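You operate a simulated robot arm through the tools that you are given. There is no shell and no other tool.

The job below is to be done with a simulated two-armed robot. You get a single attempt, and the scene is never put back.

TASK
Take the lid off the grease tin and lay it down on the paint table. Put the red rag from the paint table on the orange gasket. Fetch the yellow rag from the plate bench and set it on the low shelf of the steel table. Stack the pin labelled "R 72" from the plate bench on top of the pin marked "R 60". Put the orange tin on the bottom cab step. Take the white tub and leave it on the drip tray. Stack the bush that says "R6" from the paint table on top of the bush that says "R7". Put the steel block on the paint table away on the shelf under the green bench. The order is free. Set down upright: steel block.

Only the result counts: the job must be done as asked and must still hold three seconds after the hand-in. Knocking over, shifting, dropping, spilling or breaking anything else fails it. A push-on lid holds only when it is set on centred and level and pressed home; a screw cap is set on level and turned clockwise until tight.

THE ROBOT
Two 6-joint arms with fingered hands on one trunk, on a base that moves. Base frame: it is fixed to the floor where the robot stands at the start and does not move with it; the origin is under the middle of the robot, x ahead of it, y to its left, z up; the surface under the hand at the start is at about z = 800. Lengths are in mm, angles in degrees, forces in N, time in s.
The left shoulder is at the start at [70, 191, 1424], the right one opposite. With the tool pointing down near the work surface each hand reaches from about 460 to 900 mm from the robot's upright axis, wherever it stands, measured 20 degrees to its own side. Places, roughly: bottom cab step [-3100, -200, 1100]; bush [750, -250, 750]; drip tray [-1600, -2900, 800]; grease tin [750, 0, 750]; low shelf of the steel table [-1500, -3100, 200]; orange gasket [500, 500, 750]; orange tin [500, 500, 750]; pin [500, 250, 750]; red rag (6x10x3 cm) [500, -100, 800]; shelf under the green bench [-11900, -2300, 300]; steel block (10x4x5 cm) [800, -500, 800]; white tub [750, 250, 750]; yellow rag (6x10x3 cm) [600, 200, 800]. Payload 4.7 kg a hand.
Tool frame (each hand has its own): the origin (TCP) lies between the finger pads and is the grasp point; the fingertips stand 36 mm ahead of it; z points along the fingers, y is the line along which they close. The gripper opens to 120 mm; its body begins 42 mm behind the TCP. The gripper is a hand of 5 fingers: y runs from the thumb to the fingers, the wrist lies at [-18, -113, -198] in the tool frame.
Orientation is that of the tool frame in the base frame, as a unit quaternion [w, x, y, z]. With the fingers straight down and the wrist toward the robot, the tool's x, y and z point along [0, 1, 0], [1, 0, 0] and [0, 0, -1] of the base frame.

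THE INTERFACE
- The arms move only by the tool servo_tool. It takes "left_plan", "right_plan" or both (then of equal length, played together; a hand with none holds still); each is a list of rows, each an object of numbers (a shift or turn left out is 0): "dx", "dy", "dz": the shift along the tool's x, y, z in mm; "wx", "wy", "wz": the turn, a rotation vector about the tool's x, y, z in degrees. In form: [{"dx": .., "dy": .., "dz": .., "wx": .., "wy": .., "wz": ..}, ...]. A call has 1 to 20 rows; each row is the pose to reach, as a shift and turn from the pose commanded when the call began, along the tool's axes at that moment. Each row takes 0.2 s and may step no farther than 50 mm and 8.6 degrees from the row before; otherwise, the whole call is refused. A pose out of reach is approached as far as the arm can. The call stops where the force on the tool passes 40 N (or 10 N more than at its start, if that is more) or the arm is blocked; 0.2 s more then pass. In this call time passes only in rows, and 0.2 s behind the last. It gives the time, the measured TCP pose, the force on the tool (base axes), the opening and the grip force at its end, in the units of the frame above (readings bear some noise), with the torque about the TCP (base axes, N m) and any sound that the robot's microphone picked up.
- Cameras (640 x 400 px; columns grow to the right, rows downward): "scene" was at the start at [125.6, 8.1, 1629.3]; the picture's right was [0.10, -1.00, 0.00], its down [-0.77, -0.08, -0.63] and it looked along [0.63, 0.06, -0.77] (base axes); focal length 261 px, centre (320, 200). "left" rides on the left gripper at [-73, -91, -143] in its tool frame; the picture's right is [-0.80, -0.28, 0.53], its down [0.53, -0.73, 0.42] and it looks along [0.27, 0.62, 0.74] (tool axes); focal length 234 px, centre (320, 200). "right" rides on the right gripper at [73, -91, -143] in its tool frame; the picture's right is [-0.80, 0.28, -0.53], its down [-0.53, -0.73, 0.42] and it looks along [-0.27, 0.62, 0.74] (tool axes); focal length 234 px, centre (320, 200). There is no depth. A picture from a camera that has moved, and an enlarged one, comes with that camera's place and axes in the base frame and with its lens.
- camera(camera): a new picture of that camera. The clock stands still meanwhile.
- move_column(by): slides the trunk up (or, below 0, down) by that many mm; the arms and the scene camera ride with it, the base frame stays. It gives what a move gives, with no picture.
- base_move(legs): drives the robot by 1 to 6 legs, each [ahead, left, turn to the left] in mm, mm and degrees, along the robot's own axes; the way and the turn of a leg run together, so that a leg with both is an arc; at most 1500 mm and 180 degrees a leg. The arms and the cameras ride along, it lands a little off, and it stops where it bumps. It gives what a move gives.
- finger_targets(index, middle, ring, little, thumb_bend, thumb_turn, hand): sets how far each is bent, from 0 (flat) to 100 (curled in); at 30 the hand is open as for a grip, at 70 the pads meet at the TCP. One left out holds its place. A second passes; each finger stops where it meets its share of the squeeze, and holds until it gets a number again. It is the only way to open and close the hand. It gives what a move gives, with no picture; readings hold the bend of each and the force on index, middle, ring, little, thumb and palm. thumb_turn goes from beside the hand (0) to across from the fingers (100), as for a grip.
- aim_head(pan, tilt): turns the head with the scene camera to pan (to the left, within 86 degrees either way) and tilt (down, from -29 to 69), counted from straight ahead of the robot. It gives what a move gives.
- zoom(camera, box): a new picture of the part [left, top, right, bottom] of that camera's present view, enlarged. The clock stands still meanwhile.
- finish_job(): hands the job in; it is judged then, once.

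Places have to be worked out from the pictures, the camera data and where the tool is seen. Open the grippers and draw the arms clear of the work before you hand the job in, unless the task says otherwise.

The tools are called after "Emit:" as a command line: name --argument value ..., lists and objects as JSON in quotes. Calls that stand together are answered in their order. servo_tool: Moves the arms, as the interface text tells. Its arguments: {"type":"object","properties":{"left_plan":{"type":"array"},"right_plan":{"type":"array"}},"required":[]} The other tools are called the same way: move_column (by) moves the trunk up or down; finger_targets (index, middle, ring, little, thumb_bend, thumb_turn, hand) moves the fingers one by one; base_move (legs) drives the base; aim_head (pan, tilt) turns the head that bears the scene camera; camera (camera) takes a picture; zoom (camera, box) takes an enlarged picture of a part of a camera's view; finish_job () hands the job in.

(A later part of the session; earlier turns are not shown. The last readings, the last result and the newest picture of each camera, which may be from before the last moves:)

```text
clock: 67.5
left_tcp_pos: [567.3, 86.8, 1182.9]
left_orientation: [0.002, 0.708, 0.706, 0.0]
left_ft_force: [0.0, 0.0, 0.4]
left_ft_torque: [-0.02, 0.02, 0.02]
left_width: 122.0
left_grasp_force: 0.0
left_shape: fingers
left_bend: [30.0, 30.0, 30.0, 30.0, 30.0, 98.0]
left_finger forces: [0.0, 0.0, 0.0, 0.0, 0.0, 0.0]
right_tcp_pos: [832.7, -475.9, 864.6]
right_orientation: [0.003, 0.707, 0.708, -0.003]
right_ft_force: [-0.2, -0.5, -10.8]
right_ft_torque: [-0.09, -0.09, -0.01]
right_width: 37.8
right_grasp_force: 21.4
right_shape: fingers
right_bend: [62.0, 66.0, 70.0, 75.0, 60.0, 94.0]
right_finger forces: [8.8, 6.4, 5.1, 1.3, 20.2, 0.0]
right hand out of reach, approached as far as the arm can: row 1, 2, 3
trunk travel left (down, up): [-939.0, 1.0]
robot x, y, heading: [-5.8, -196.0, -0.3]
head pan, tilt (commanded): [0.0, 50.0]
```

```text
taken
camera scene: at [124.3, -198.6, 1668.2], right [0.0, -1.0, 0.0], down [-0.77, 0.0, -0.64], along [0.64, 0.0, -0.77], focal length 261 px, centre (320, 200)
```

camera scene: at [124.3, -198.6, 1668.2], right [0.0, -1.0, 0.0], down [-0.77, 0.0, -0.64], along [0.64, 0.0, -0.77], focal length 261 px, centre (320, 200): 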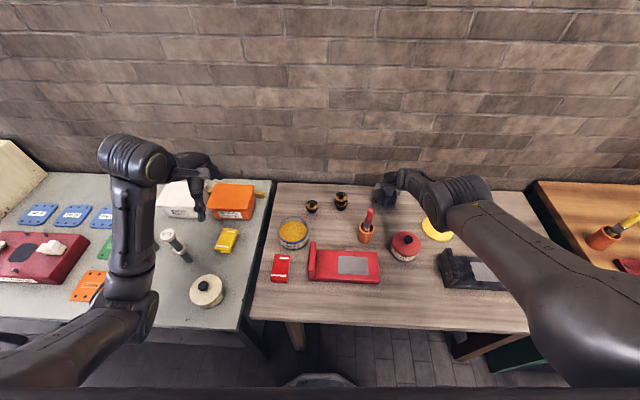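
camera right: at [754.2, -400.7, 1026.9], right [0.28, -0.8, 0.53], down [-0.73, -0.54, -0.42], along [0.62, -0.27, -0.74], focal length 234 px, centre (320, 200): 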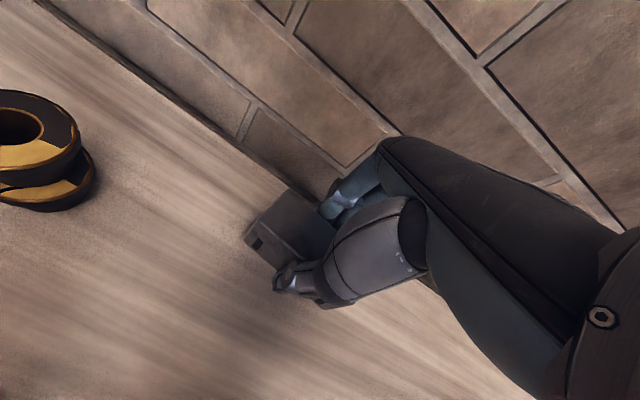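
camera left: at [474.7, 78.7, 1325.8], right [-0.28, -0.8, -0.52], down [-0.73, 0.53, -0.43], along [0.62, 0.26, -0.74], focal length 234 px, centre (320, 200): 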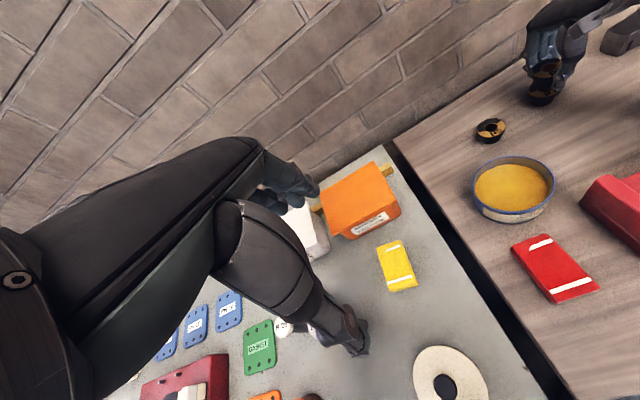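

The picture shows the elbow flipped slightly upward past straight (so shrinking is blocked). I'll back the base 60 mm for wall clearance, then stretch fully and swing upward so the elbow comes back to its normal side.

Emit:
base_move --legs '[[-60, 0, 0]]'

Emit:
servo_tool --right_plan '[{"dy": 8, "dz": -5}, {"dy": 20, "dz": -5}, {"dy": 30, "dz": -8}]'

Emit:
camera --camera "scene"

```text
clock: 68.5
left_tcp_pos: [513.9, 86.5, 1178.2]
left_orientation: [-0.001, 0.708, 0.706, -0.001]
left_ft_force: [1.1, -0.4, 0.1]
left_ft_torque: [0.02, 0.05, 0.01]
left_width: 122.2
left_grasp_force: 0.1
left_shape: fingers
left_bend: [30.0, 30.0, 30.0, 30.0, 30.0, 98.0]
left_finger forces: [0.0, 0.1, 0.0, 0.1, 0.1, 0.1]
right_tcp_pos: [777.3, -476.0, 858.4]
right_orientation: [0.001, 0.706, 0.708, -0.006]
right_ft_force: [1.2, 0.5, -11.4]
right_ft_torque: [-0.09, -0.02, 0.01]
right_width: 37.6
right_grasp_force: 21.3
right_shape: fingers
right_bend: [62.0, 66.0, 70.0, 75.0, 60.0, 94.0]
right_finger forces: [9.1, 6.6, 5.3, 1.3, 19.9, 0.0]
trunk travel left (down, up): [-939.0, 1.0]
robot x, y, heading: [-66.7, -200.3, 0.2]
head pan, tilt (commanded): [0.0, 50.0]
```

```text
clock: 69.3
left_tcp_pos: [504.4, 86.0, 1184.1]
left_orientation: [0.002, 0.707, 0.707, 0.0]
left_ft_force: [-0.5, 0.4, 1.7]
left_ft_torque: [0.03, -0.03, 0.04]
left_width: 121.8
left_grasp_force: 0.0
left_shape: fingers
left_bend: [30.0, 30.0, 30.0, 30.0, 30.0, 98.0]
left_finger forces: [0.0, 0.1, 0.0, 0.0, 0.1, 0.0]
right_tcp_pos: [780.0, -479.6, 877.1]
right_orientation: [0.003, 0.706, 0.708, -0.003]
right_ft_force: [-1.0, 0.4, -10.5]
right_ft_torque: [-0.09, -0.09, 0.0]
right_width: 37.6
right_grasp_force: 20.4
right_shape: fingers
right_bend: [62.0, 66.0, 70.0, 75.0, 60.0, 94.0]
right_finger forces: [8.7, 6.3, 5.0, 1.1, 20.0, 0.0]
right hand out of reach, approached as far as the arm can: row 1, 2, 3
trunk travel left (down, up): [-939.0, 1.0]
robot x, y, heading: [-63.4, -201.4, 0.2]
head pan, tilt (commanded): [0.0, 50.0]
```

```text
taken
camera scene: at [61.0, -199.0, 1668.5], right [0.0, -1.0, 0.0], down [-0.77, 0.0, -0.64], along [0.64, 0.0, -0.77], focal length 261 px, centre (320, 200)
```

scene: 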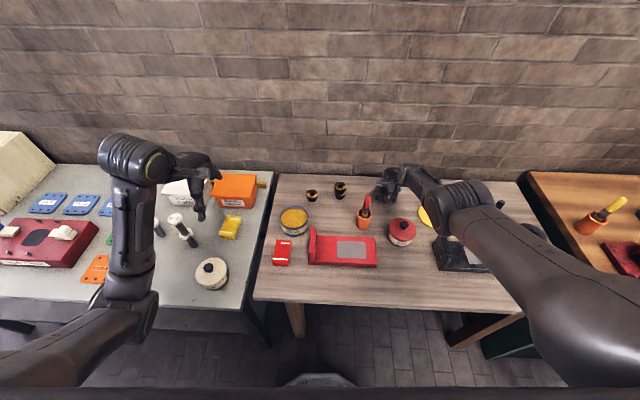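

The radius is pinned at ~770 mm, i.e. the elbow is exactly straight. Up/down motion didn't bend it, so I try a leftward (inward) swing combined with pulling in.

Emit:
servo_tool --right_plan '[{"dx": 15, "dy": -4}, {"dx": 30, "dy": -10}, {"dx": 45, "dy": -22}, {"dx": 55, "dy": -40}]'

Emit:
camera --camera "right"

```text
clock: 70.3
left_tcp_pos: [506.6, 86.3, 1181.3]
left_orientation: [0.001, 0.708, 0.706, 0.0]
left_ft_force: [-0.3, 0.4, 0.5]
left_ft_torque: [-0.04, 0.02, 0.01]
left_width: 121.8
left_grasp_force: 0.1
left_shape: fingers
left_bend: [30.0, 30.0, 30.0, 30.0, 30.0, 98.0]
left_finger forces: [0.0, 0.1, 0.1, 0.0, 0.0, 0.0]
right_tcp_pos: [768.3, -420.0, 857.1]
right_orientation: [0.003, 0.707, 0.708, -0.004]
right_ft_force: [0.0, 0.4, -10.6]
right_ft_torque: [-0.08, -0.07, 0.0]
right_width: 37.7
right_grasp_force: 20.5
right_shape: fingers
right_bend: [62.0, 66.0, 70.0, 75.0, 60.0, 94.0]
right_finger forces: [8.8, 6.4, 5.1, 1.2, 19.6, 0.0]
right hand out of reach, approached as far as the arm can: row 2, 3, 4
trunk travel left (down, up): [-939.0, 1.0]
robot x, y, heading: [-62.3, -199.0, -0.2]
head pan, tilt (commanded): [0.0, 50.0]
```

```text
taken
camera right: at [677.9, -345.6, 1000.7], right [0.28, -0.8, 0.53], down [-0.73, -0.54, -0.42], along [0.62, -0.27, -0.74], focal length 234 px, centre (320, 200)
```

right: 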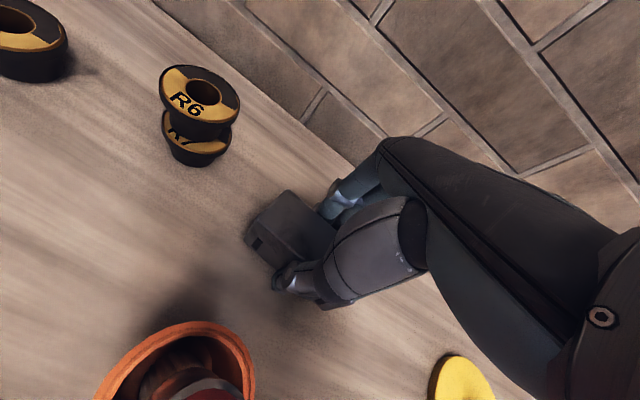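

The radius has shrunk by ~4 mm, so the elbow may be starting to bend; the hand is close to the brush cup, so I go up with a slight pull-in.

Emit:
servo_tool --right_plan '[{"dx": 2, "dy": 0, "dz": -12}, {"dx": 4, "dy": -3, "dz": -25}, {"dx": 4, "dy": -8, "dz": -42}, {"dx": 4, "dy": -12, "dz": -60}]'

Emit:
camera --camera "scene"

```text
clock: 71.3
left_tcp_pos: [506.2, 87.2, 1183.1]
left_orientation: [0.001, 0.708, 0.707, 0.0]
left_ft_force: [-0.4, -0.5, 1.1]
left_ft_torque: [0.02, 0.01, -0.01]
left_width: 121.9
left_grasp_force: 0.0
left_shape: fingers
left_bend: [30.0, 30.0, 30.0, 30.0, 30.0, 98.0]
left_finger forces: [0.0, 0.0, 0.1, 0.0, 0.0, 0.1]
right_tcp_pos: [793.6, -412.8, 899.6]
right_orientation: [0.003, 0.706, 0.708, -0.004]
right_ft_force: [0.0, -0.6, -10.7]
right_ft_torque: [-0.08, -0.04, -0.02]
right_width: 37.8
right_grasp_force: 20.4
right_shape: fingers
right_bend: [62.0, 66.0, 70.0, 75.0, 60.0, 94.0]
right_finger forces: [8.6, 6.4, 5.0, 1.0, 19.6, 0.1]
right hand out of reach, approached as far as the arm can: row 1, 2, 3, 4
trunk travel left (down, up): [-939.0, 1.0]
robot x, y, heading: [-64.3, -200.0, -0.1]
head pan, tilt (commanded): [0.0, 50.0]
```

```text
taken
camera scene: at [64.0, -198.3, 1668.2], right [0.0, -1.0, 0.0], down [-0.77, 0.0, -0.64], along [0.64, 0.0, -0.77], focal length 261 px, centre (320, 200)
```

scene: 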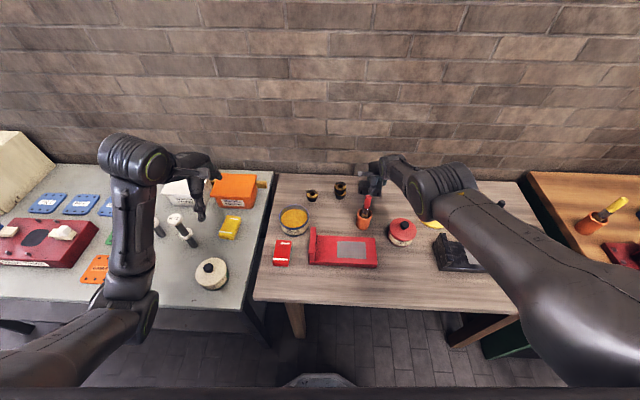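

Still pinned. The safest is to swing the straight arm up along its reachable sphere to z≈1040, then back the base off the table into free space, where I can unbend the elbow without risk.

Emit:
servo_tool --right_plan '[{"dx": -12, "dy": 11, "dz": -28}, {"dx": -24, "dy": 22, "dz": -56}, {"dx": -36, "dy": 33, "dz": -84}, {"dx": -48, "dy": 43, "dz": -112}, {"dx": -57, "dy": 51, "dz": -140}]'

Emit:
camera --camera "right"

```text
clock: 72.5
left_tcp_pos: [506.6, 86.7, 1183.2]
left_orientation: [0.001, 0.708, 0.706, 0.0]
left_ft_force: [0.1, 0.3, 0.0]
left_ft_torque: [-0.04, -0.01, 0.0]
left_width: 122.0
left_grasp_force: 0.1
left_shape: fingers
left_bend: [30.0, 30.0, 30.0, 30.0, 30.0, 98.0]
left_finger forces: [0.0, 0.0, 0.0, 0.1, 0.1, 0.0]
right_tcp_pos: [854.6, -470.7, 1037.3]
right_orientation: [0.003, 0.707, 0.708, -0.004]
right_ft_force: [-0.9, 0.8, -11.9]
right_ft_torque: [-0.09, -0.13, -0.01]
right_width: 37.8
right_grasp_force: 19.5
right_shape: fingers
right_bend: [62.0, 66.0, 70.0, 75.0, 60.0, 94.0]
right_finger forces: [8.2, 6.3, 4.9, 0.9, 19.5, 0.0]
right hand out of reach, approached as far as the arm can: row 1, 2, 3, 4, 5
trunk travel left (down, up): [-939.0, 1.0]
robot x, y, heading: [-64.5, -196.6, 0.2]
head pan, tilt (commanded): [0.0, 50.0]
```

```text
taken
camera right: at [764.7, -396.6, 1180.1], right [0.28, -0.8, 0.53], down [-0.73, -0.54, -0.42], along [0.62, -0.27, -0.74], focal length 234 px, centre (320, 200)
```

right: 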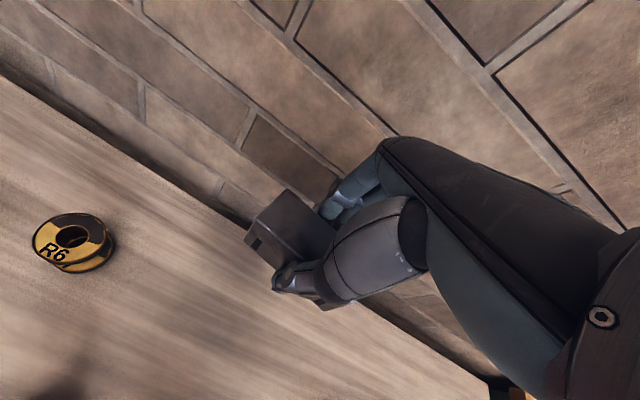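

Raised to z≈1037 along the sphere. Now backing the base 500 mm so the hand comes off the far side of the table, well above everything.

Emit:
base_move --legs '[[-500, 0, 0]]'

Emit:
camera --camera "scene"

```text
clock: 75.4
left_tcp_pos: [2.1, 85.9, 1181.2]
left_orientation: [0.002, 0.708, 0.706, -0.001]
left_ft_force: [-0.3, -0.6, -0.7]
left_ft_torque: [0.02, -0.02, -0.05]
left_width: 121.6
left_grasp_force: 0.1
left_shape: fingers
left_bend: [30.0, 30.0, 30.0, 30.0, 30.0, 98.0]
left_finger forces: [0.0, 0.1, 0.0, 0.0, 0.0, 0.0]
right_tcp_pos: [350.8, -471.6, 1035.0]
right_orientation: [0.002, 0.708, 0.706, -0.004]
right_ft_force: [0.2, 0.1, -9.8]
right_ft_torque: [-0.1, -0.07, 0.01]
right_width: 37.8
right_grasp_force: 19.8
right_shape: fingers
right_bend: [62.0, 66.0, 70.0, 75.0, 60.0, 94.0]
right_finger forces: [8.4, 6.4, 5.0, 0.9, 19.3, 0.0]
trunk travel left (down, up): [-939.0, 1.0]
robot x, y, heading: [-573.1, -198.3, 0.2]
head pan, tilt (commanded): [0.0, 50.0]
```

```text
taken
camera scene: at [-440.3, -198.0, 1667.9], right [0.0, -1.0, 0.0], down [-0.77, 0.0, -0.64], along [0.64, 0.0, -0.77], focal length 261 px, centre (320, 200)
```

scene: 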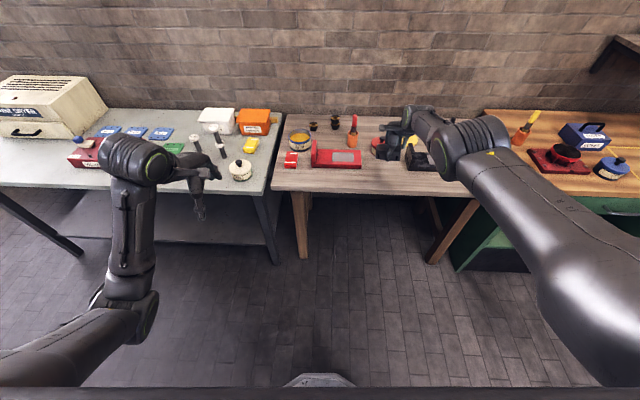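

Free space now. Analysis of the arm geometry says a downward swing plus inward pull should flex the elbow, so I back up another 250 mm to have clear room in front and below.

Emit:
base_move --legs '[[-270, 0, 0]]'

Emit:
servo_tool --right_plan '[{"dy": -20, "dz": 35}, {"dy": -40, "dz": 70}, {"dy": -65, "dz": 100}, {"dy": -95, "dz": 125}, {"dy": -130, "dz": 145}, {"dy": -165, "dz": 160}, {"dy": -200, "dz": 170}, {"dy": -235, "dz": 175}, {"dy": -270, "dz": 175}]'

Emit:
camera --camera "scene"

```text
clock: 77.4
left_tcp_pos: [-273.0, 82.7, 1181.4]
left_orientation: [0.0, 0.711, 0.703, -0.001]
left_ft_force: [0.5, 0.4, -0.6]
left_ft_torque: [0.0, 0.02, 0.02]
left_width: 122.4
left_grasp_force: 0.1
left_shape: fingers
left_bend: [30.0, 30.0, 30.0, 30.0, 30.0, 98.0]
left_finger forces: [0.1, 0.1, 0.0, 0.1, 0.1, 0.0]
right_tcp_pos: [69.9, -475.8, 1035.1]
right_orientation: [0.001, 0.71, 0.704, -0.003]
right_ft_force: [1.5, -0.2, -10.6]
right_ft_torque: [-0.09, -0.05, 0.01]
right_width: 37.5
right_grasp_force: 19.9
right_shape: fingers
right_bend: [62.0, 66.0, 70.0, 75.0, 60.0, 94.0]
right_finger forces: [8.4, 6.3, 4.9, 0.9, 19.2, 0.1]
trunk travel left (down, up): [-939.0, 1.0]
robot x, y, heading: [-848.8, -199.1, -0.6]
head pan, tilt (commanded): [0.0, 50.0]
```

```text
clock: 79.4
left_tcp_pos: [-275.0, 83.3, 1183.0]
left_orientation: [0.002, 0.711, 0.703, 0.0]
left_ft_force: [0.7, -0.6, -0.2]
left_ft_torque: [-0.05, -0.03, 0.02]
left_width: 122.0
left_grasp_force: 0.0
left_shape: fingers
left_bend: [30.0, 30.0, 30.0, 30.0, 30.0, 98.0]
left_finger forces: [0.1, 0.1, 0.0, 0.1, 0.0, 0.0]
right_tcp_pos: [-84.1, -473.5, 775.6]
right_orientation: [0.002, 0.71, 0.704, -0.002]
right_ft_force: [1.6, -0.1, -7.4]
right_ft_torque: [-0.12, 0.0, 0.01]
right_width: 37.7
right_grasp_force: 20.4
right_shape: fingers
right_bend: [62.0, 66.0, 70.0, 75.0, 60.0, 94.0]
right_finger forces: [8.7, 6.6, 4.8, 0.8, 19.0, 0.0]
right hand out of reach, approached as far as the arm can: row 1, 2, 3, 4, 5, 6, 7, 8, 9
trunk travel left (down, up): [-939.0, 1.0]
robot x, y, heading: [-850.8, -192.7, -0.5]
head pan, tilt (commanded): [0.0, 50.0]
```

```text
taken
camera scene: at [-721.8, -197.4, 1668.2], right [-0.01, -1.0, 0.0], down [-0.77, 0.01, -0.64], along [0.64, -0.01, -0.77], focal length 261 px, centre (320, 200)
```

scene: 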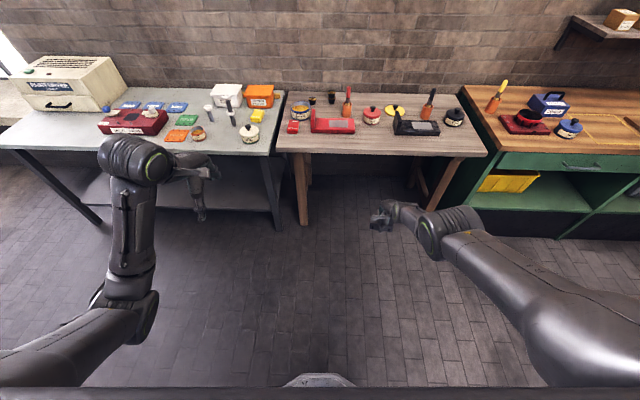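

The arm is numerically locked at full stretch; only a tool pitch change couples into the elbow. I tilt the fingers forward ~24° while pulling inward, then straighten again, to unlock the elbow.

Emit:
servo_tool --right_plan '[{"dy": -15, "dz": -5, "wx": -8}, {"dy": -30, "dz": -12, "wx": -16}, {"dy": -45, "dz": -20, "wx": -24}, {"dy": -70, "dz": -35, "wx": -24}, {"dy": -95, "dz": -50, "wx": -24}]'

Emit:
camera --camera "scene"

```text
clock: 80.6
left_tcp_pos: [-275.6, 85.5, 1182.8]
left_orientation: [0.002, 0.712, 0.702, -0.001]
left_ft_force: [-0.8, 0.7, 0.9]
left_ft_torque: [-0.02, -0.06, 0.03]
left_width: 122.1
left_grasp_force: 0.1
left_shape: fingers
left_bend: [30.0, 30.0, 30.0, 30.0, 30.0, 98.0]
left_finger forces: [0.1, 0.1, 0.1, 0.0, 0.0, 0.0]
right_tcp_pos: [-173.8, -480.8, 820.3]
right_orientation: [0.15, 0.694, 0.69, 0.143]
right_ft_force: [1.6, 0.2, -7.3]
right_ft_torque: [-0.13, 0.15, -0.03]
right_width: 38.3
right_grasp_force: 18.5
right_shape: fingers
right_bend: [63.0, 67.0, 71.0, 75.0, 58.0, 94.0]
right_finger forces: [7.9, 5.6, 3.7, 0.1, 19.9, 0.0]
right hand out of reach, approached as far as the arm can: row 1, 2
trunk travel left (down, up): [-939.0, 1.0]
robot x, y, heading: [-851.0, -196.1, -0.4]
head pan, tilt (commanded): [0.0, 50.0]
```

```text
taken
camera scene: at [-721.8, -194.9, 1668.4], right [-0.01, -1.0, 0.0], down [-0.77, 0.01, -0.64], along [0.64, -0.01, -0.77], focal length 261 px, centre (320, 200)
```

scene: 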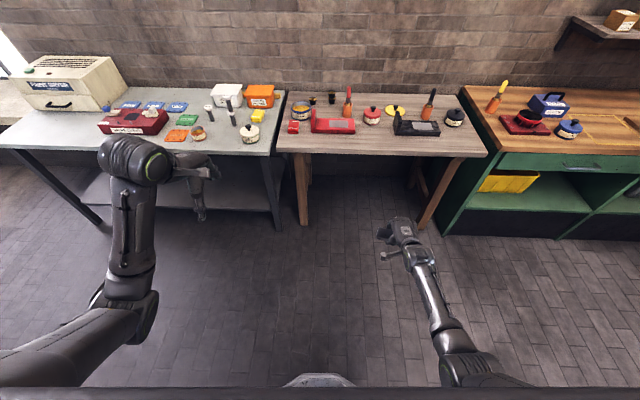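

Unlocked – the elbow is back on its normal side. Now I tilt the hand back to vertical and check the block in the grip.

Emit:
servo_tool --right_plan '[{"wx": 8}, {"wx": 16}, {"wx": 24}]'

Emit:
camera --camera "right"

Emit:
zoom --camera "scene" --box '[340, 180, 480, 290]'

```text
clock: 81.4
left_tcp_pos: [-274.7, 84.8, 1182.0]
left_orientation: [0.001, 0.712, 0.702, 0.0]
left_ft_force: [0.1, 0.3, 0.9]
left_ft_torque: [0.0, -0.01, 0.0]
left_width: 122.1
left_grasp_force: 0.2
left_shape: fingers
left_bend: [30.0, 30.0, 30.0, 30.0, 30.0, 98.0]
left_finger forces: [0.0, 0.0, 0.0, 0.1, 0.0, 0.0]
right_tcp_pos: [-175.6, -482.4, 816.8]
right_orientation: [0.001, 0.71, 0.704, -0.004]
right_ft_force: [-1.8, 0.5, -10.9]
right_ft_torque: [-0.06, -0.12, 0.01]
right_width: 38.4
right_grasp_force: 18.7
right_shape: fingers
right_bend: [63.0, 67.0, 71.0, 75.0, 58.0, 94.0]
right_finger forces: [8.8, 6.2, 3.9, 0.1, 18.4, 0.0]
trunk travel left (down, up): [-939.0, 1.0]
robot x, y, heading: [-851.4, -198.2, -0.4]
head pan, tilt (commanded): [0.0, 50.0]
```

```text
taken
camera right: at [-264.0, -407.4, 959.8], right [0.27, -0.8, 0.53], down [-0.74, -0.53, -0.42], along [0.62, -0.28, -0.74], focal length 234 px, centre (320, 200)
```

right: 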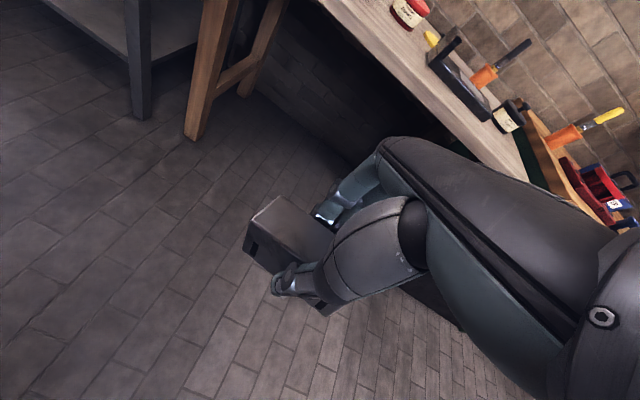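

```text
3.64 times, centred on (410, 235) of scene
camera zoom: at [-720.3, -197.1, 1668.1], right [-0.01, -1.0, 0.0], down [-0.77, 0.01, -0.64], along [0.64, -0.01, -0.77], focal length 949 px, centre (-7, 73)
```

zoom: 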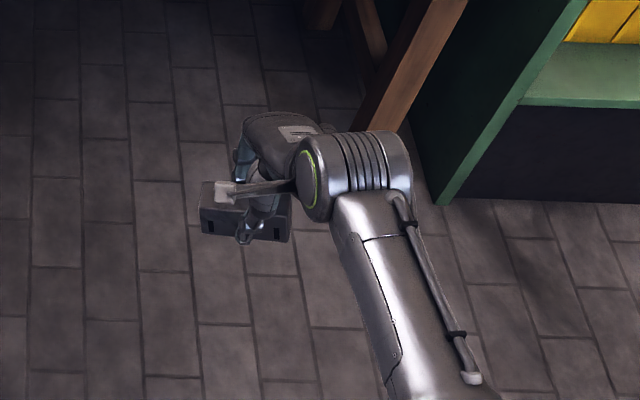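

The block is still held upright (11 N). I re-close to firm up the grip and raise the right hand to a safe carrying height near z≈1200.

Emit:
finger_targets --hand "right" --index 82 --middle 82 --ring 82 --little 82 --thumb_bend 82

Emit:
servo_tool --right_plan '[{"dy": -2, "dz": -40}, {"dy": -4, "dz": -80}, {"dy": -6, "dz": -120}, {"dy": -8, "dz": -160}, {"dy": -10, "dz": -200}, {"dy": -10, "dz": -240}, {"dy": -10, "dz": -280}, {"dy": -10, "dz": -320}, {"dy": -10, "dz": -360}]'

Emit:
camera --camera "right"

```text
clock: 82.4
left_tcp_pos: [-275.7, 84.3, 1183.0]
left_orientation: [0.001, 0.712, 0.702, 0.0]
left_ft_force: [0.3, 0.5, 0.3]
left_ft_torque: [0.01, -0.01, 0.01]
left_width: 122.3
left_grasp_force: 0.1
left_shape: fingers
left_bend: [30.0, 30.0, 30.0, 30.0, 30.0, 98.0]
left_finger forces: [0.0, 0.0, 0.0, 0.0, 0.0, 0.0]
right_tcp_pos: [-174.7, -481.7, 816.6]
right_orientation: [0.002, 0.71, 0.704, -0.004]
right_ft_force: [-0.1, -0.5, -9.5]
right_ft_torque: [-0.08, -0.1, 0.01]
right_width: 38.8
right_grasp_force: 24.8
right_shape: fingers
right_bend: [64.0, 69.0, 73.0, 82.0, 57.0, 93.0]
right_finger forces: [10.2, 7.8, 6.9, 0.0, 24.3, 0.1]
trunk travel left (down, up): [-939.0, 1.0]
robot x, y, heading: [-847.9, -195.9, -0.8]
head pan, tilt (commanded): [0.0, 50.0]
```

```text
clock: 84.4
left_tcp_pos: [-275.2, 83.4, 1181.2]
left_orientation: [0.002, 0.712, 0.702, 0.0]
left_ft_force: [1.1, 0.9, 0.2]
left_ft_torque: [-0.02, -0.03, 0.02]
left_width: 122.0
left_grasp_force: 0.0
left_shape: fingers
left_bend: [30.0, 30.0, 30.0, 30.0, 30.0, 98.0]
left_finger forces: [0.1, 0.1, 0.0, 0.0, 0.0, 0.0]
right_tcp_pos: [-182.8, -479.2, 1176.4]
right_orientation: [0.002, 0.71, 0.704, -0.005]
right_ft_force: [0.2, -1.4, -11.2]
right_ft_torque: [-0.08, -0.09, 0.01]
right_width: 38.9
right_grasp_force: 24.0
right_shape: fingers
right_bend: [64.0, 71.0, 73.0, 82.0, 57.0, 93.0]
right_finger forces: [9.8, 7.6, 6.8, 0.0, 24.0, 0.0]
trunk travel left (down, up): [-939.0, 1.0]
robot x, y, heading: [-854.5, -195.2, -0.7]
head pan, tilt (commanded): [0.0, 50.0]
```

```text
taken
camera right: at [-271.6, -403.6, 1319.6], right [0.27, -0.8, 0.53], down [-0.74, -0.53, -0.42], along [0.62, -0.28, -0.74], focal length 234 px, centre (320, 200)
```

right: 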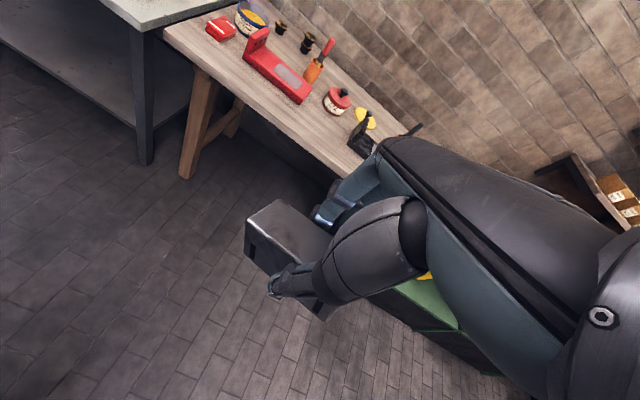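

Block secure at carrying height. While out here I look around the room to learn the layout (head left and right).

Emit:
aim_head --pan -86 --tilt 18

Emit:
camera --camera "scene"

Emit:
aim_head --pan 86 --tilt 18

Emit:
camera --camera "scene"

```text
clock: 86.0
left_tcp_pos: [-274.8, 84.5, 1182.8]
left_orientation: [0.001, 0.711, 0.703, 0.0]
left_ft_force: [-0.6, 0.3, -0.2]
left_ft_torque: [0.0, -0.01, 0.03]
left_width: 122.1
left_grasp_force: 0.1
left_shape: fingers
left_bend: [30.0, 30.0, 30.0, 30.0, 30.0, 98.0]
left_finger forces: [0.1, 0.0, 0.1, 0.1, 0.1, 0.0]
right_tcp_pos: [-181.6, -478.7, 1176.1]
right_orientation: [0.003, 0.71, 0.704, -0.004]
right_ft_force: [-0.2, -0.6, -10.5]
right_ft_torque: [-0.07, -0.13, -0.05]
right_width: 38.8
right_grasp_force: 24.0
right_shape: fingers
right_bend: [64.0, 71.0, 73.0, 82.0, 57.0, 93.0]
right_finger forces: [10.0, 7.6, 6.8, 0.0, 23.9, 0.0]
trunk travel left (down, up): [-939.0, 1.0]
robot x, y, heading: [-850.6, -199.1, -0.6]
head pan, tilt (commanded): [-85.9, 18.0]
```

```text
taken
camera scene: at [-792.6, -289.2, 1717.0], right [-1.0, -0.06, 0.0], down [-0.02, 0.31, -0.95], along [0.06, -0.95, -0.31], focal length 261 px, centre (320, 200)
```

scene: 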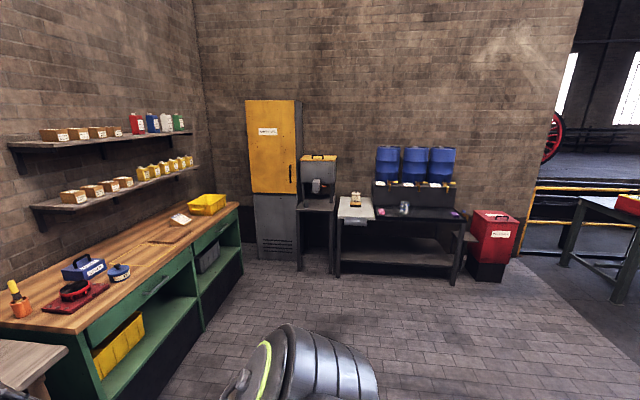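

```text
clock: 88.6
left_tcp_pos: [-273.4, 83.6, 1183.1]
left_orientation: [0.002, 0.712, 0.703, 0.0]
left_ft_force: [-0.1, 0.1, -0.5]
left_ft_torque: [0.0, 0.01, -0.02]
left_width: 121.9
left_grasp_force: 0.1
left_shape: fingers
left_bend: [30.0, 30.0, 30.0, 30.0, 30.0, 98.0]
left_finger forces: [0.1, 0.1, 0.0, 0.0, 0.1, 0.0]
right_tcp_pos: [-181.9, -479.9, 1177.4]
right_orientation: [0.002, 0.71, 0.704, -0.003]
right_ft_force: [-0.6, 0.0, -11.1]
right_ft_torque: [-0.05, -0.09, 0.01]
right_width: 39.0
right_grasp_force: 24.4
right_shape: fingers
right_bend: [64.0, 71.0, 73.0, 82.0, 57.0, 93.0]
right_finger forces: [10.1, 7.6, 6.9, 0.0, 23.9, 0.0]
trunk travel left (down, up): [-939.0, 1.0]
robot x, y, heading: [-847.4, -196.6, -1.0]
head pan, tilt (commanded): [85.9, 18.0]
```

```text
taken
camera scene: at [-790.6, -103.1, 1717.2], right [1.0, -0.08, 0.0], down [-0.03, -0.31, -0.95], along [0.08, 0.95, -0.31], focal length 261 px, centre (320, 200)
```

scene: 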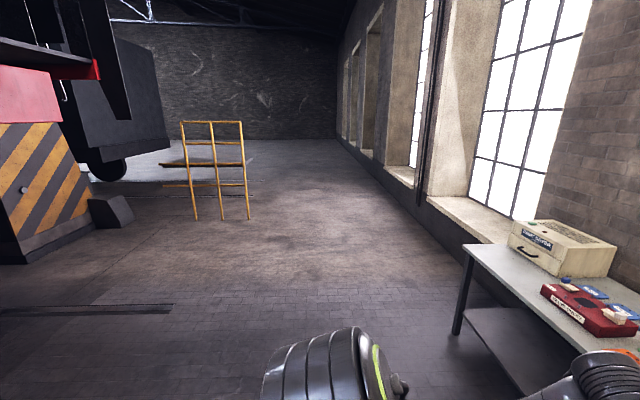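

I now see the steel table with drums/drip tray and the locomotive. Next I return to the tables (right hand holding the block high) to move the red rag with the left hand.

Emit:
aim_head --pan 10 --tilt 50

Emit:
base_move --legs '[[600, -45, 0.7], [240, 0, 0]]'

Emit:
camera --camera "scene"

Emit:
camera --camera "left"

```text
clock: 90.1
left_tcp_pos: [-275.7, 84.8, 1182.7]
left_orientation: [0.001, 0.711, 0.703, 0.0]
left_ft_force: [-0.2, 0.2, 0.2]
left_ft_torque: [0.0, 0.0, 0.01]
left_width: 122.0
left_grasp_force: 0.0
left_shape: fingers
left_bend: [30.0, 30.0, 30.0, 30.0, 30.0, 98.0]
left_finger forces: [0.1, 0.1, 0.1, 0.0, 0.0, 0.0]
right_tcp_pos: [-182.0, -478.3, 1175.7]
right_orientation: [0.002, 0.71, 0.704, -0.004]
right_ft_force: [0.4, 0.8, -9.6]
right_ft_torque: [-0.1, -0.12, 0.0]
right_width: 39.1
right_grasp_force: 24.6
right_shape: fingers
right_bend: [64.0, 71.0, 73.0, 82.0, 57.0, 93.0]
right_finger forces: [10.0, 7.6, 6.8, 0.0, 23.9, 0.1]
trunk travel left (down, up): [-939.0, 1.0]
robot x, y, heading: [-844.2, -195.8, -0.5]
head pan, tilt (commanded): [10.0, 50.0]
```

```text
clock: 94.9
left_tcp_pos: [578.9, 43.9, 1183.6]
left_orientation: [0.001, 0.708, 0.707, 0.0]
left_ft_force: [0.8, 0.0, -0.7]
left_ft_torque: [0.03, -0.01, -0.03]
left_width: 122.2
left_grasp_force: 0.1
left_shape: fingers
left_bend: [30.0, 30.0, 30.0, 30.0, 30.0, 98.0]
left_finger forces: [0.1, 0.0, 0.0, 0.1, 0.1, 0.0]
right_tcp_pos: [678.4, -518.7, 1177.5]
right_orientation: [0.004, 0.705, 0.709, -0.002]
right_ft_force: [-0.4, -0.5, -10.4]
right_ft_torque: [-0.07, -0.09, -0.03]
right_width: 39.0
right_grasp_force: 24.1
right_shape: fingers
right_bend: [64.0, 71.0, 73.0, 82.0, 57.0, 93.0]
right_finger forces: [10.0, 7.7, 6.9, 0.0, 24.0, 0.1]
trunk travel left (down, up): [-939.0, 1.0]
robot x, y, heading: [12.0, -243.1, -0.1]
head pan, tilt (commanded): [10.0, 50.0]
```

```text
taken
camera scene: at [133.9, -230.3, 1668.5], right [0.18, -0.98, 0.0], down [-0.75, -0.13, -0.64], along [0.63, 0.11, -0.77], focal length 261 px, centre (320, 200)
```

scene: 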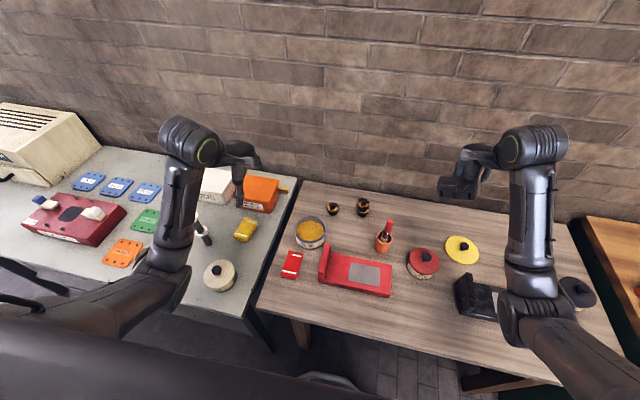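

```text
taken
camera left: at [486.4, -28.4, 1326.2], right [-0.28, -0.8, -0.53], down [-0.73, 0.53, -0.43], along [0.62, 0.27, -0.74], focal length 234 px, centre (320, 200)
```

left: 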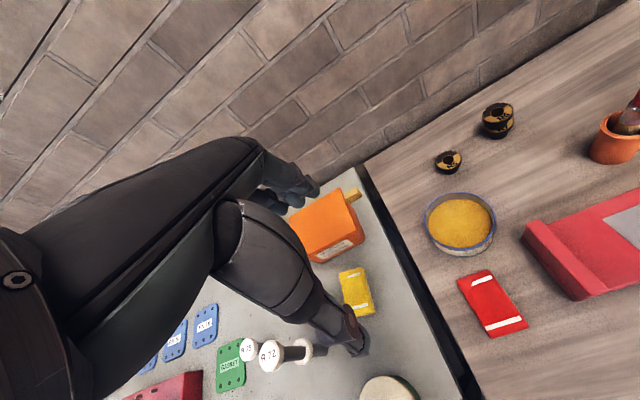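

Red rag centre ≈[521, −62], long axis along x with ≈−5° yaw. I bring the left hand over it while turning it ~95° so the fingers close across the 60 mm width.

Emit:
servo_tool --left_plan '[{"dx": -9, "dy": -5, "dz": 17, "wz": 7.9}, {"dx": -18, "dy": -10, "dz": 34, "wz": 15.8}, {"dx": -27, "dy": -16, "dz": 51, "wz": 23.7}, {"dx": -35, "dy": -21, "dz": 68, "wz": 31.6}, {"dx": -44, "dy": -26, "dz": 85, "wz": 39.5}, {"dx": -53, "dy": -31, "dz": 102, "wz": 47.5}, {"dx": -62, "dy": -37, "dz": 119, "wz": 55.4}, {"dx": -71, "dy": -42, "dz": 136, "wz": 63.3}, {"dx": -80, "dy": -47, "dz": 153, "wz": 71.2}, {"dx": -88, "dy": -52, "dz": 170, "wz": 79.1}, {"dx": -97, "dy": -58, "dz": 187, "wz": 87}, {"dx": -106, "dy": -63, "dz": 204, "wz": 95}]'

Emit:
camera --camera "left"

Emit:
camera --camera "scene"

```text
clock: 97.5
left_tcp_pos: [517.7, -65.8, 978.1]
left_orientation: [0.001, 0.999, -0.044, 0.001]
left_ft_force: [0.4, -0.7, 0.6]
left_ft_torque: [0.03, 0.0, 0.0]
left_width: 122.1
left_grasp_force: 0.0
left_shape: fingers
left_bend: [30.0, 30.0, 30.0, 30.0, 30.0, 98.0]
left_finger forces: [0.0, 0.1, 0.0, 0.1, 0.0, 0.1]
right_tcp_pos: [681.3, -519.8, 1176.1]
right_orientation: [0.001, 0.705, 0.709, -0.003]
right_ft_force: [0.0, -0.1, -10.2]
right_ft_torque: [-0.07, -0.11, -0.03]
right_width: 39.2
right_grasp_force: 24.6
right_shape: fingers
right_bend: [64.0, 71.0, 73.0, 82.0, 57.0, 93.0]
right_finger forces: [9.9, 7.8, 6.9, 0.0, 24.1, 0.0]
trunk travel left (down, up): [-939.0, 1.0]
robot x, y, heading: [11.3, -243.8, -0.1]
head pan, tilt (commanded): [10.0, 50.0]
```

```text
taken
camera left: at [453.1, 33.5, 1121.3], right [-0.77, 0.35, -0.53], down [0.6, 0.68, -0.42], along [0.21, -0.64, -0.74], focal length 234 px, centre (320, 200)
```

left: 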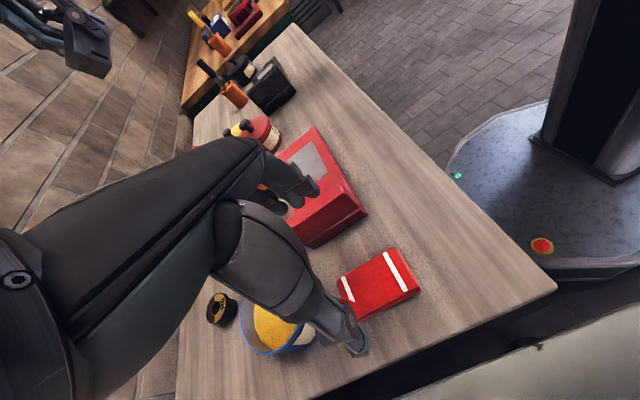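

```text
taken
camera scene: at [136.9, -231.4, 1668.2], right [0.18, -0.98, 0.0], down [-0.76, -0.13, -0.64], along [0.63, 0.11, -0.77], focal length 261 px, centre (320, 200)
```

scene: 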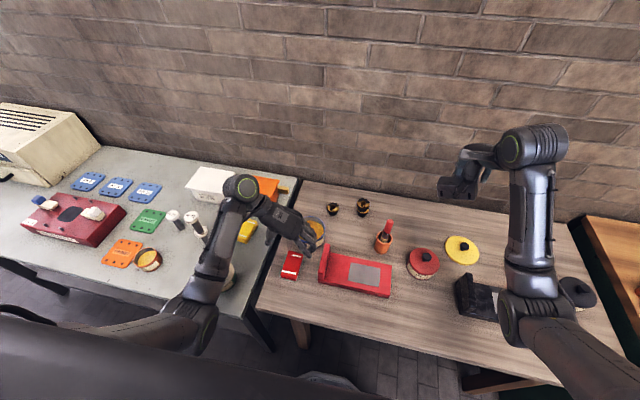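

Turned correctly. I zoom to pin the rag's position relative to the hand.

Emit:
zoom --camera "left" --box '[260, 200, 480, 376]'

```text
2.27 times, centred on (370, 288) of left
camera zoom: at [453.1, 33.5, 1121.3], right [-0.77, 0.35, -0.53], down [0.6, 0.68, -0.42], along [0.21, -0.64, -0.74], focal length 532 px, centre (206, 0)
```

zoom: 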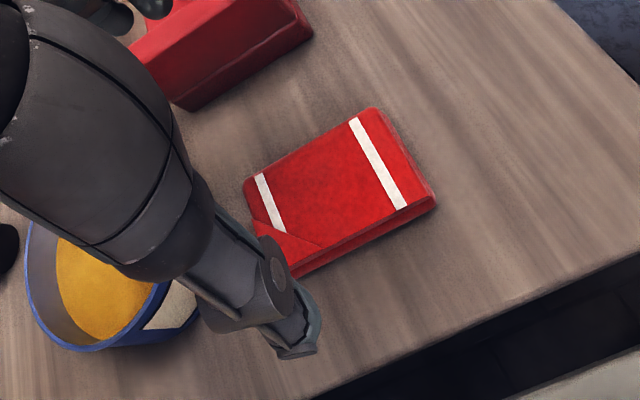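

Rag centre is ≈[523, −58], yaw −3°. I narrow the hand a little (to clear the red fixture), then descend over it.

Emit:
finger_targets --hand "left" --index 39 --middle 39 --ring 39 --little 39 --thumb_bend 39

Emit:
servo_tool --left_plan '[{"dy": -3, "dz": 30}, {"dy": -5.5, "dz": 60}, {"dy": -5.5, "dz": 85}, {"dy": -5.5, "dz": 100}]'

Emit:
camera --camera "left"

Emit:
zoom --camera "scene" --box '[240, 200, 380, 310]'

```text
clock: 98.5
left_tcp_pos: [518.1, -64.7, 978.2]
left_orientation: [0.002, 0.999, -0.044, 0.001]
left_ft_force: [-0.8, -0.5, 0.0]
left_ft_torque: [0.02, 0.0, 0.02]
left_width: 96.6
left_grasp_force: 0.0
left_shape: fingers
left_bend: [39.0, 39.0, 39.0, 39.0, 39.0, 98.0]
left_finger forces: [0.1, 0.1, 0.0, 0.1, 0.0, 0.0]
right_tcp_pos: [680.4, -519.6, 1176.8]
right_orientation: [0.002, 0.705, 0.709, -0.003]
right_ft_force: [0.1, -0.6, -11.4]
right_ft_torque: [-0.07, -0.13, 0.0]
right_width: 39.0
right_grasp_force: 23.8
right_shape: fingers
right_bend: [64.0, 71.0, 73.0, 82.0, 57.0, 93.0]
right_finger forces: [10.0, 7.6, 6.9, 0.0, 23.9, 0.0]
trunk travel left (down, up): [-939.0, 1.0]
robot x, y, heading: [10.3, -241.7, 0.0]
head pan, tilt (commanded): [10.0, 50.0]
```

```text
clock: 99.5
left_tcp_pos: [518.8, -58.6, 880.3]
left_orientation: [0.002, 0.999, -0.042, 0.001]
left_ft_force: [-0.5, -0.7, 0.4]
left_ft_torque: [-0.01, -0.03, -0.03]
left_width: 96.7
left_grasp_force: 0.0
left_shape: fingers
left_bend: [39.0, 39.0, 39.0, 39.0, 39.0, 98.0]
left_finger forces: [0.1, 0.0, 0.1, 0.0, 0.0, 0.1]
right_tcp_pos: [680.3, -519.6, 1176.8]
right_orientation: [0.002, 0.705, 0.709, -0.004]
right_ft_force: [0.1, -0.8, -9.6]
right_ft_torque: [-0.09, -0.1, -0.02]
right_width: 39.0
right_grasp_force: 24.0
right_shape: fingers
right_bend: [64.0, 71.0, 73.0, 82.0, 57.0, 93.0]
right_finger forces: [10.0, 7.5, 6.7, 0.0, 24.0, 0.1]
trunk travel left (down, up): [-939.0, 1.0]
robot x, y, heading: [8.7, -240.2, 0.1]
head pan, tilt (commanded): [10.0, 50.0]
```

```text
taken
camera left: at [453.5, 39.6, 1023.1], right [-0.78, 0.35, -0.53], down [0.59, 0.68, -0.42], along [0.21, -0.64, -0.74], focal length 234 px, centre (320, 200)
```

left: 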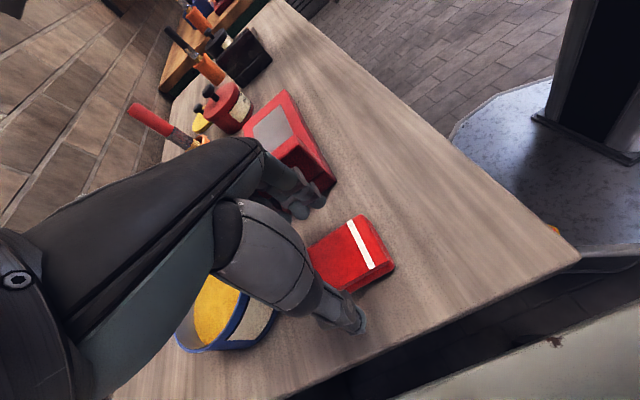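

```text
3.64 times, centred on (310, 255) of scene
camera zoom: at [136.3, -230.2, 1668.2], right [0.18, -0.98, 0.0], down [-0.75, -0.13, -0.64], along [0.63, 0.11, -0.77], focal length 949 px, centre (356, 0)
```

zoom: 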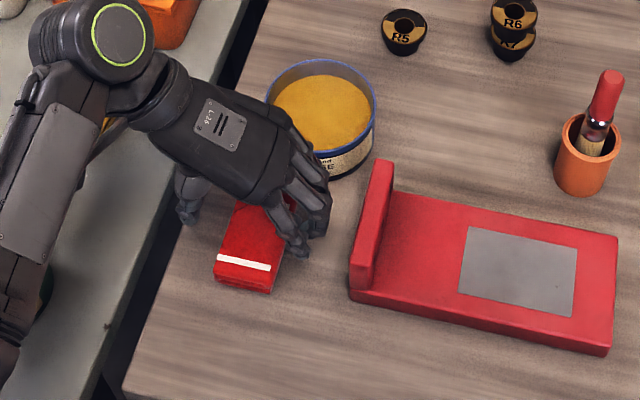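

Hand is centred across the rag with room to the fixture; I shift 6 mm toward the robot (away from the grease tin), descend to z≈841 and close.

Emit:
servo_tool --left_plan '[{"dx": -4, "dz": 12}, {"dx": -6, "dz": 24}, {"dx": -6, "dz": 33}, {"dx": -6, "dz": 39}]'

Emit:
finger_targets --hand "left" --index 68 --middle 68 --ring 68 --little 68 --thumb_bend 68

Emit:
zoom --camera "left" --box '[200, 160, 440, 352]'

```text
clock: 100.5
left_tcp_pos: [512.9, -57.9, 840.5]
left_orientation: [0.001, 0.999, -0.044, 0.002]
left_ft_force: [-0.6, -0.5, 2.1]
left_ft_torque: [-0.13, -0.05, 0.02]
left_width: 96.6
left_grasp_force: 1.0
left_shape: fingers
left_bend: [39.0, 39.0, 39.0, 39.0, 39.0, 98.0]
left_finger forces: [0.1, 2.8, 0.0, 0.0, 0.1, 0.0]
right_tcp_pos: [679.6, -519.4, 1176.5]
right_orientation: [0.003, 0.705, 0.709, -0.004]
right_ft_force: [0.6, -0.1, -10.7]
right_ft_torque: [-0.08, -0.14, 0.0]
right_width: 39.3
right_grasp_force: 24.4
right_shape: fingers
right_bend: [64.0, 71.0, 73.0, 82.0, 57.0, 93.0]
right_finger forces: [10.0, 7.6, 6.7, 0.0, 23.9, 0.0]
trunk travel left (down, up): [-939.0, 1.0]
robot x, y, heading: [8.9, -243.0, 0.1]
head pan, tilt (commanded): [10.0, 50.0]
```

```text
clock: 101.5
left_tcp_pos: [510.8, -58.8, 840.3]
left_orientation: [0.001, 0.999, -0.044, 0.002]
left_ft_force: [0.4, -5.2, 15.1]
left_ft_torque: [-0.58, -0.12, 0.02]
left_width: 58.2
left_grasp_force: 28.9
left_shape: fingers
left_bend: [55.0, 59.0, 62.0, 66.0, 52.0, 94.0]
left_finger forces: [8.8, 19.7, 5.5, 2.7, 21.5, 0.1]
right_tcp_pos: [680.5, -519.8, 1176.4]
right_orientation: [0.002, 0.705, 0.709, -0.002]
right_ft_force: [0.0, 0.4, -11.1]
right_ft_torque: [-0.08, -0.11, -0.01]
right_width: 39.0
right_grasp_force: 23.9
right_shape: fingers
right_bend: [64.0, 71.0, 73.0, 82.0, 57.0, 93.0]
right_finger forces: [10.0, 7.6, 7.0, 0.0, 24.0, 0.0]
trunk travel left (down, up): [-939.0, 1.0]
robot x, y, heading: [9.9, -248.0, -0.0]
head pan, tilt (commanded): [10.0, 50.0]
```

```text
2.08 times, centred on (320, 256) of left
camera zoom: at [447.0, 39.2, 983.0], right [-0.77, 0.35, -0.53], down [0.6, 0.68, -0.42], along [0.21, -0.64, -0.74], focal length 488 px, centre (320, 83)
```

zoom: 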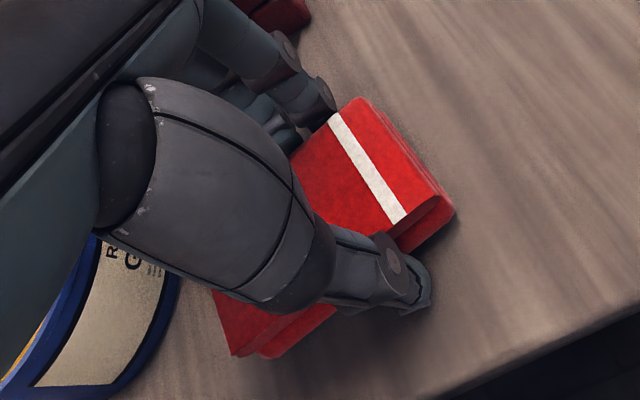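

The rag is gripped (58 mm wide); the middle fingertip presses on the table (15 N), which lifting will relieve. Lifting now.

Emit:
servo_tool --left_plan '[{"dz": -4}, {"dz": -10}, {"dz": -25}, {"dz": -50}, {"dz": -85}, {"dz": -120}]'

Emit:
camera --camera "left"

Emit:
zoom --camera "scene" --box '[220, 160, 400, 300]'

```text
clock: 102.9
left_tcp_pos: [513.9, -53.6, 955.9]
left_orientation: [0.0, 0.999, -0.044, 0.002]
left_ft_force: [0.2, -0.5, -0.5]
left_ft_torque: [0.0, -0.01, -0.01]
left_width: 58.7
left_grasp_force: 21.7
left_shape: fingers
left_bend: [55.0, 60.0, 63.0, 66.0, 52.0, 94.0]
left_finger forces: [8.1, 6.3, 5.0, 2.4, 22.1, 0.0]
right_tcp_pos: [679.3, -518.6, 1176.8]
right_orientation: [0.003, 0.705, 0.709, -0.004]
right_ft_force: [0.1, 0.0, -10.4]
right_ft_torque: [-0.08, -0.12, 0.0]
right_width: 39.1
right_grasp_force: 24.1
right_shape: fingers
right_bend: [64.0, 71.0, 73.0, 82.0, 57.0, 93.0]
right_finger forces: [9.9, 7.6, 6.9, 0.0, 24.0, 0.0]
trunk travel left (down, up): [-939.0, 1.0]
robot x, y, heading: [10.1, -241.1, 0.1]
head pan, tilt (commanded): [10.0, 50.0]
```

```text
taken
camera left: at [448.8, 43.9, 1097.6], right [-0.78, 0.35, -0.53], down [0.59, 0.68, -0.42], along [0.21, -0.64, -0.74], focal length 234 px, centre (320, 200)
```

left: 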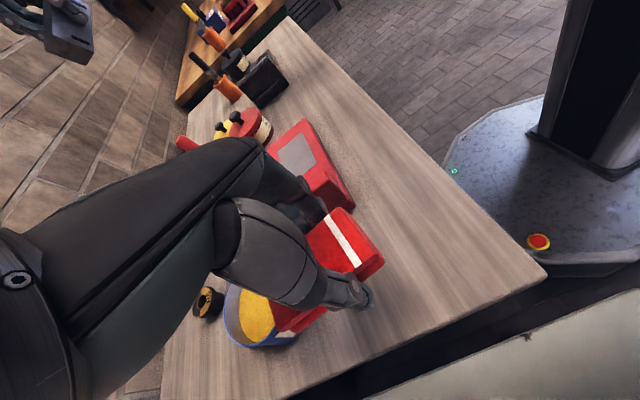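

```text
2.86 times, centred on (310, 230) of scene
camera zoom: at [136.2, -230.5, 1668.2], right [0.18, -0.98, 0.0], down [-0.75, -0.13, -0.64], along [0.63, 0.11, -0.77], focal length 745 px, centre (349, 114)
```

zoom: 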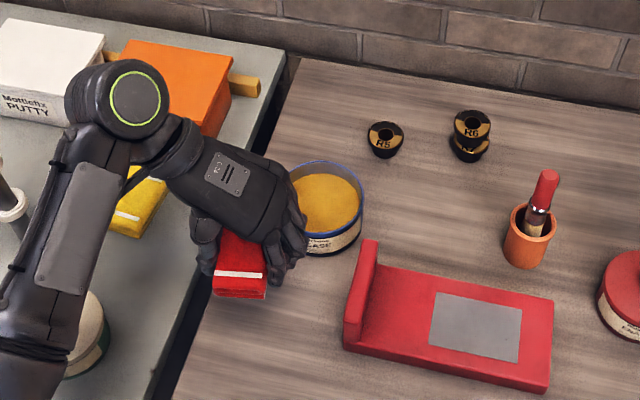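

Rag is up. To avoid passing over the pin stack I back off 250 mm, go left ~620 mm, and come in again at the gasket.

Emit:
base_move --legs '[[-250, 0, 0], [0, 621, 0]]'

Emit:
aim_head --pan 25 --tilt 50

Emit:
camera --camera "scene"

Emit:
camera --camera "left"

```text
clock: 107.9
left_tcp_pos: [255.5, 580.4, 954.2]
left_orientation: [0.0, 0.999, -0.036, 0.001]
left_ft_force: [-0.1, 0.3, 0.0]
left_ft_torque: [-0.02, 0.03, -0.01]
left_width: 58.3
left_grasp_force: 22.0
left_shape: fingers
left_bend: [55.0, 60.0, 63.0, 66.0, 52.0, 94.0]
left_finger forces: [8.1, 6.3, 5.1, 2.3, 22.0, 0.1]
right_tcp_pos: [427.5, 118.8, 1177.0]
right_orientation: [0.002, 0.701, 0.713, -0.004]
right_ft_force: [0.5, -0.2, -10.6]
right_ft_torque: [-0.06, -0.1, 0.02]
right_width: 39.3
right_grasp_force: 24.4
right_shape: fingers
right_bend: [64.0, 71.0, 73.0, 82.0, 57.0, 93.0]
right_finger forces: [10.0, 7.7, 7.0, 0.0, 23.9, 0.1]
trunk travel left (down, up): [-939.0, 1.0]
robot x, y, heading: [-248.8, 382.9, 0.8]
head pan, tilt (commanded): [10.0, 50.0]
```

```text
clock: 108.6
left_tcp_pos: [256.0, 581.0, 954.4]
left_orientation: [0.001, 0.999, -0.037, 0.001]
left_ft_force: [-0.5, -0.2, -0.9]
left_ft_torque: [-0.02, -0.01, -0.01]
left_width: 58.4
left_grasp_force: 21.7
left_shape: fingers
left_bend: [55.0, 60.0, 63.0, 66.0, 52.0, 94.0]
left_finger forces: [8.0, 6.3, 5.1, 2.4, 22.2, 0.0]
right_tcp_pos: [428.5, 119.9, 1176.2]
right_orientation: [0.002, 0.701, 0.713, -0.005]
right_ft_force: [-0.5, 0.0, -11.0]
right_ft_torque: [-0.11, -0.1, 0.0]
right_width: 39.0
right_grasp_force: 23.8
right_shape: fingers
right_bend: [64.0, 71.0, 73.0, 82.0, 57.0, 93.0]
right_finger forces: [10.0, 7.6, 6.6, 0.0, 24.0, 0.0]
trunk travel left (down, up): [-939.0, 1.0]
robot x, y, heading: [-245.4, 385.3, 0.8]
head pan, tilt (commanded): [25.0, 50.0]
```

```text
taken
camera scene: at [-126.1, 419.9, 1668.2], right [0.44, -0.9, 0.0], down [-0.69, -0.33, -0.64], along [0.58, 0.28, -0.77], focal length 261 px, centre (320, 200)
```

scene: 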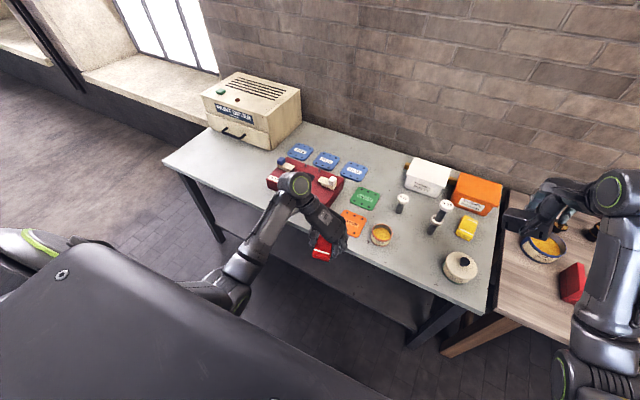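

```text
taken
camera left: at [189.1, 679.0, 1097.1], right [-0.78, 0.34, -0.53], down [0.59, 0.69, -0.42], along [0.22, -0.64, -0.74], focal length 234 px, centre (320, 200)
```

left: 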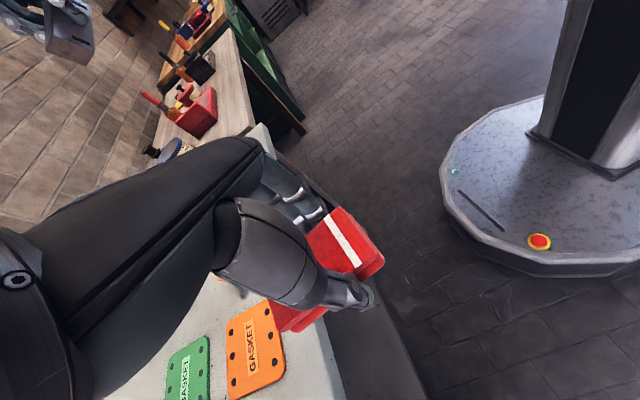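

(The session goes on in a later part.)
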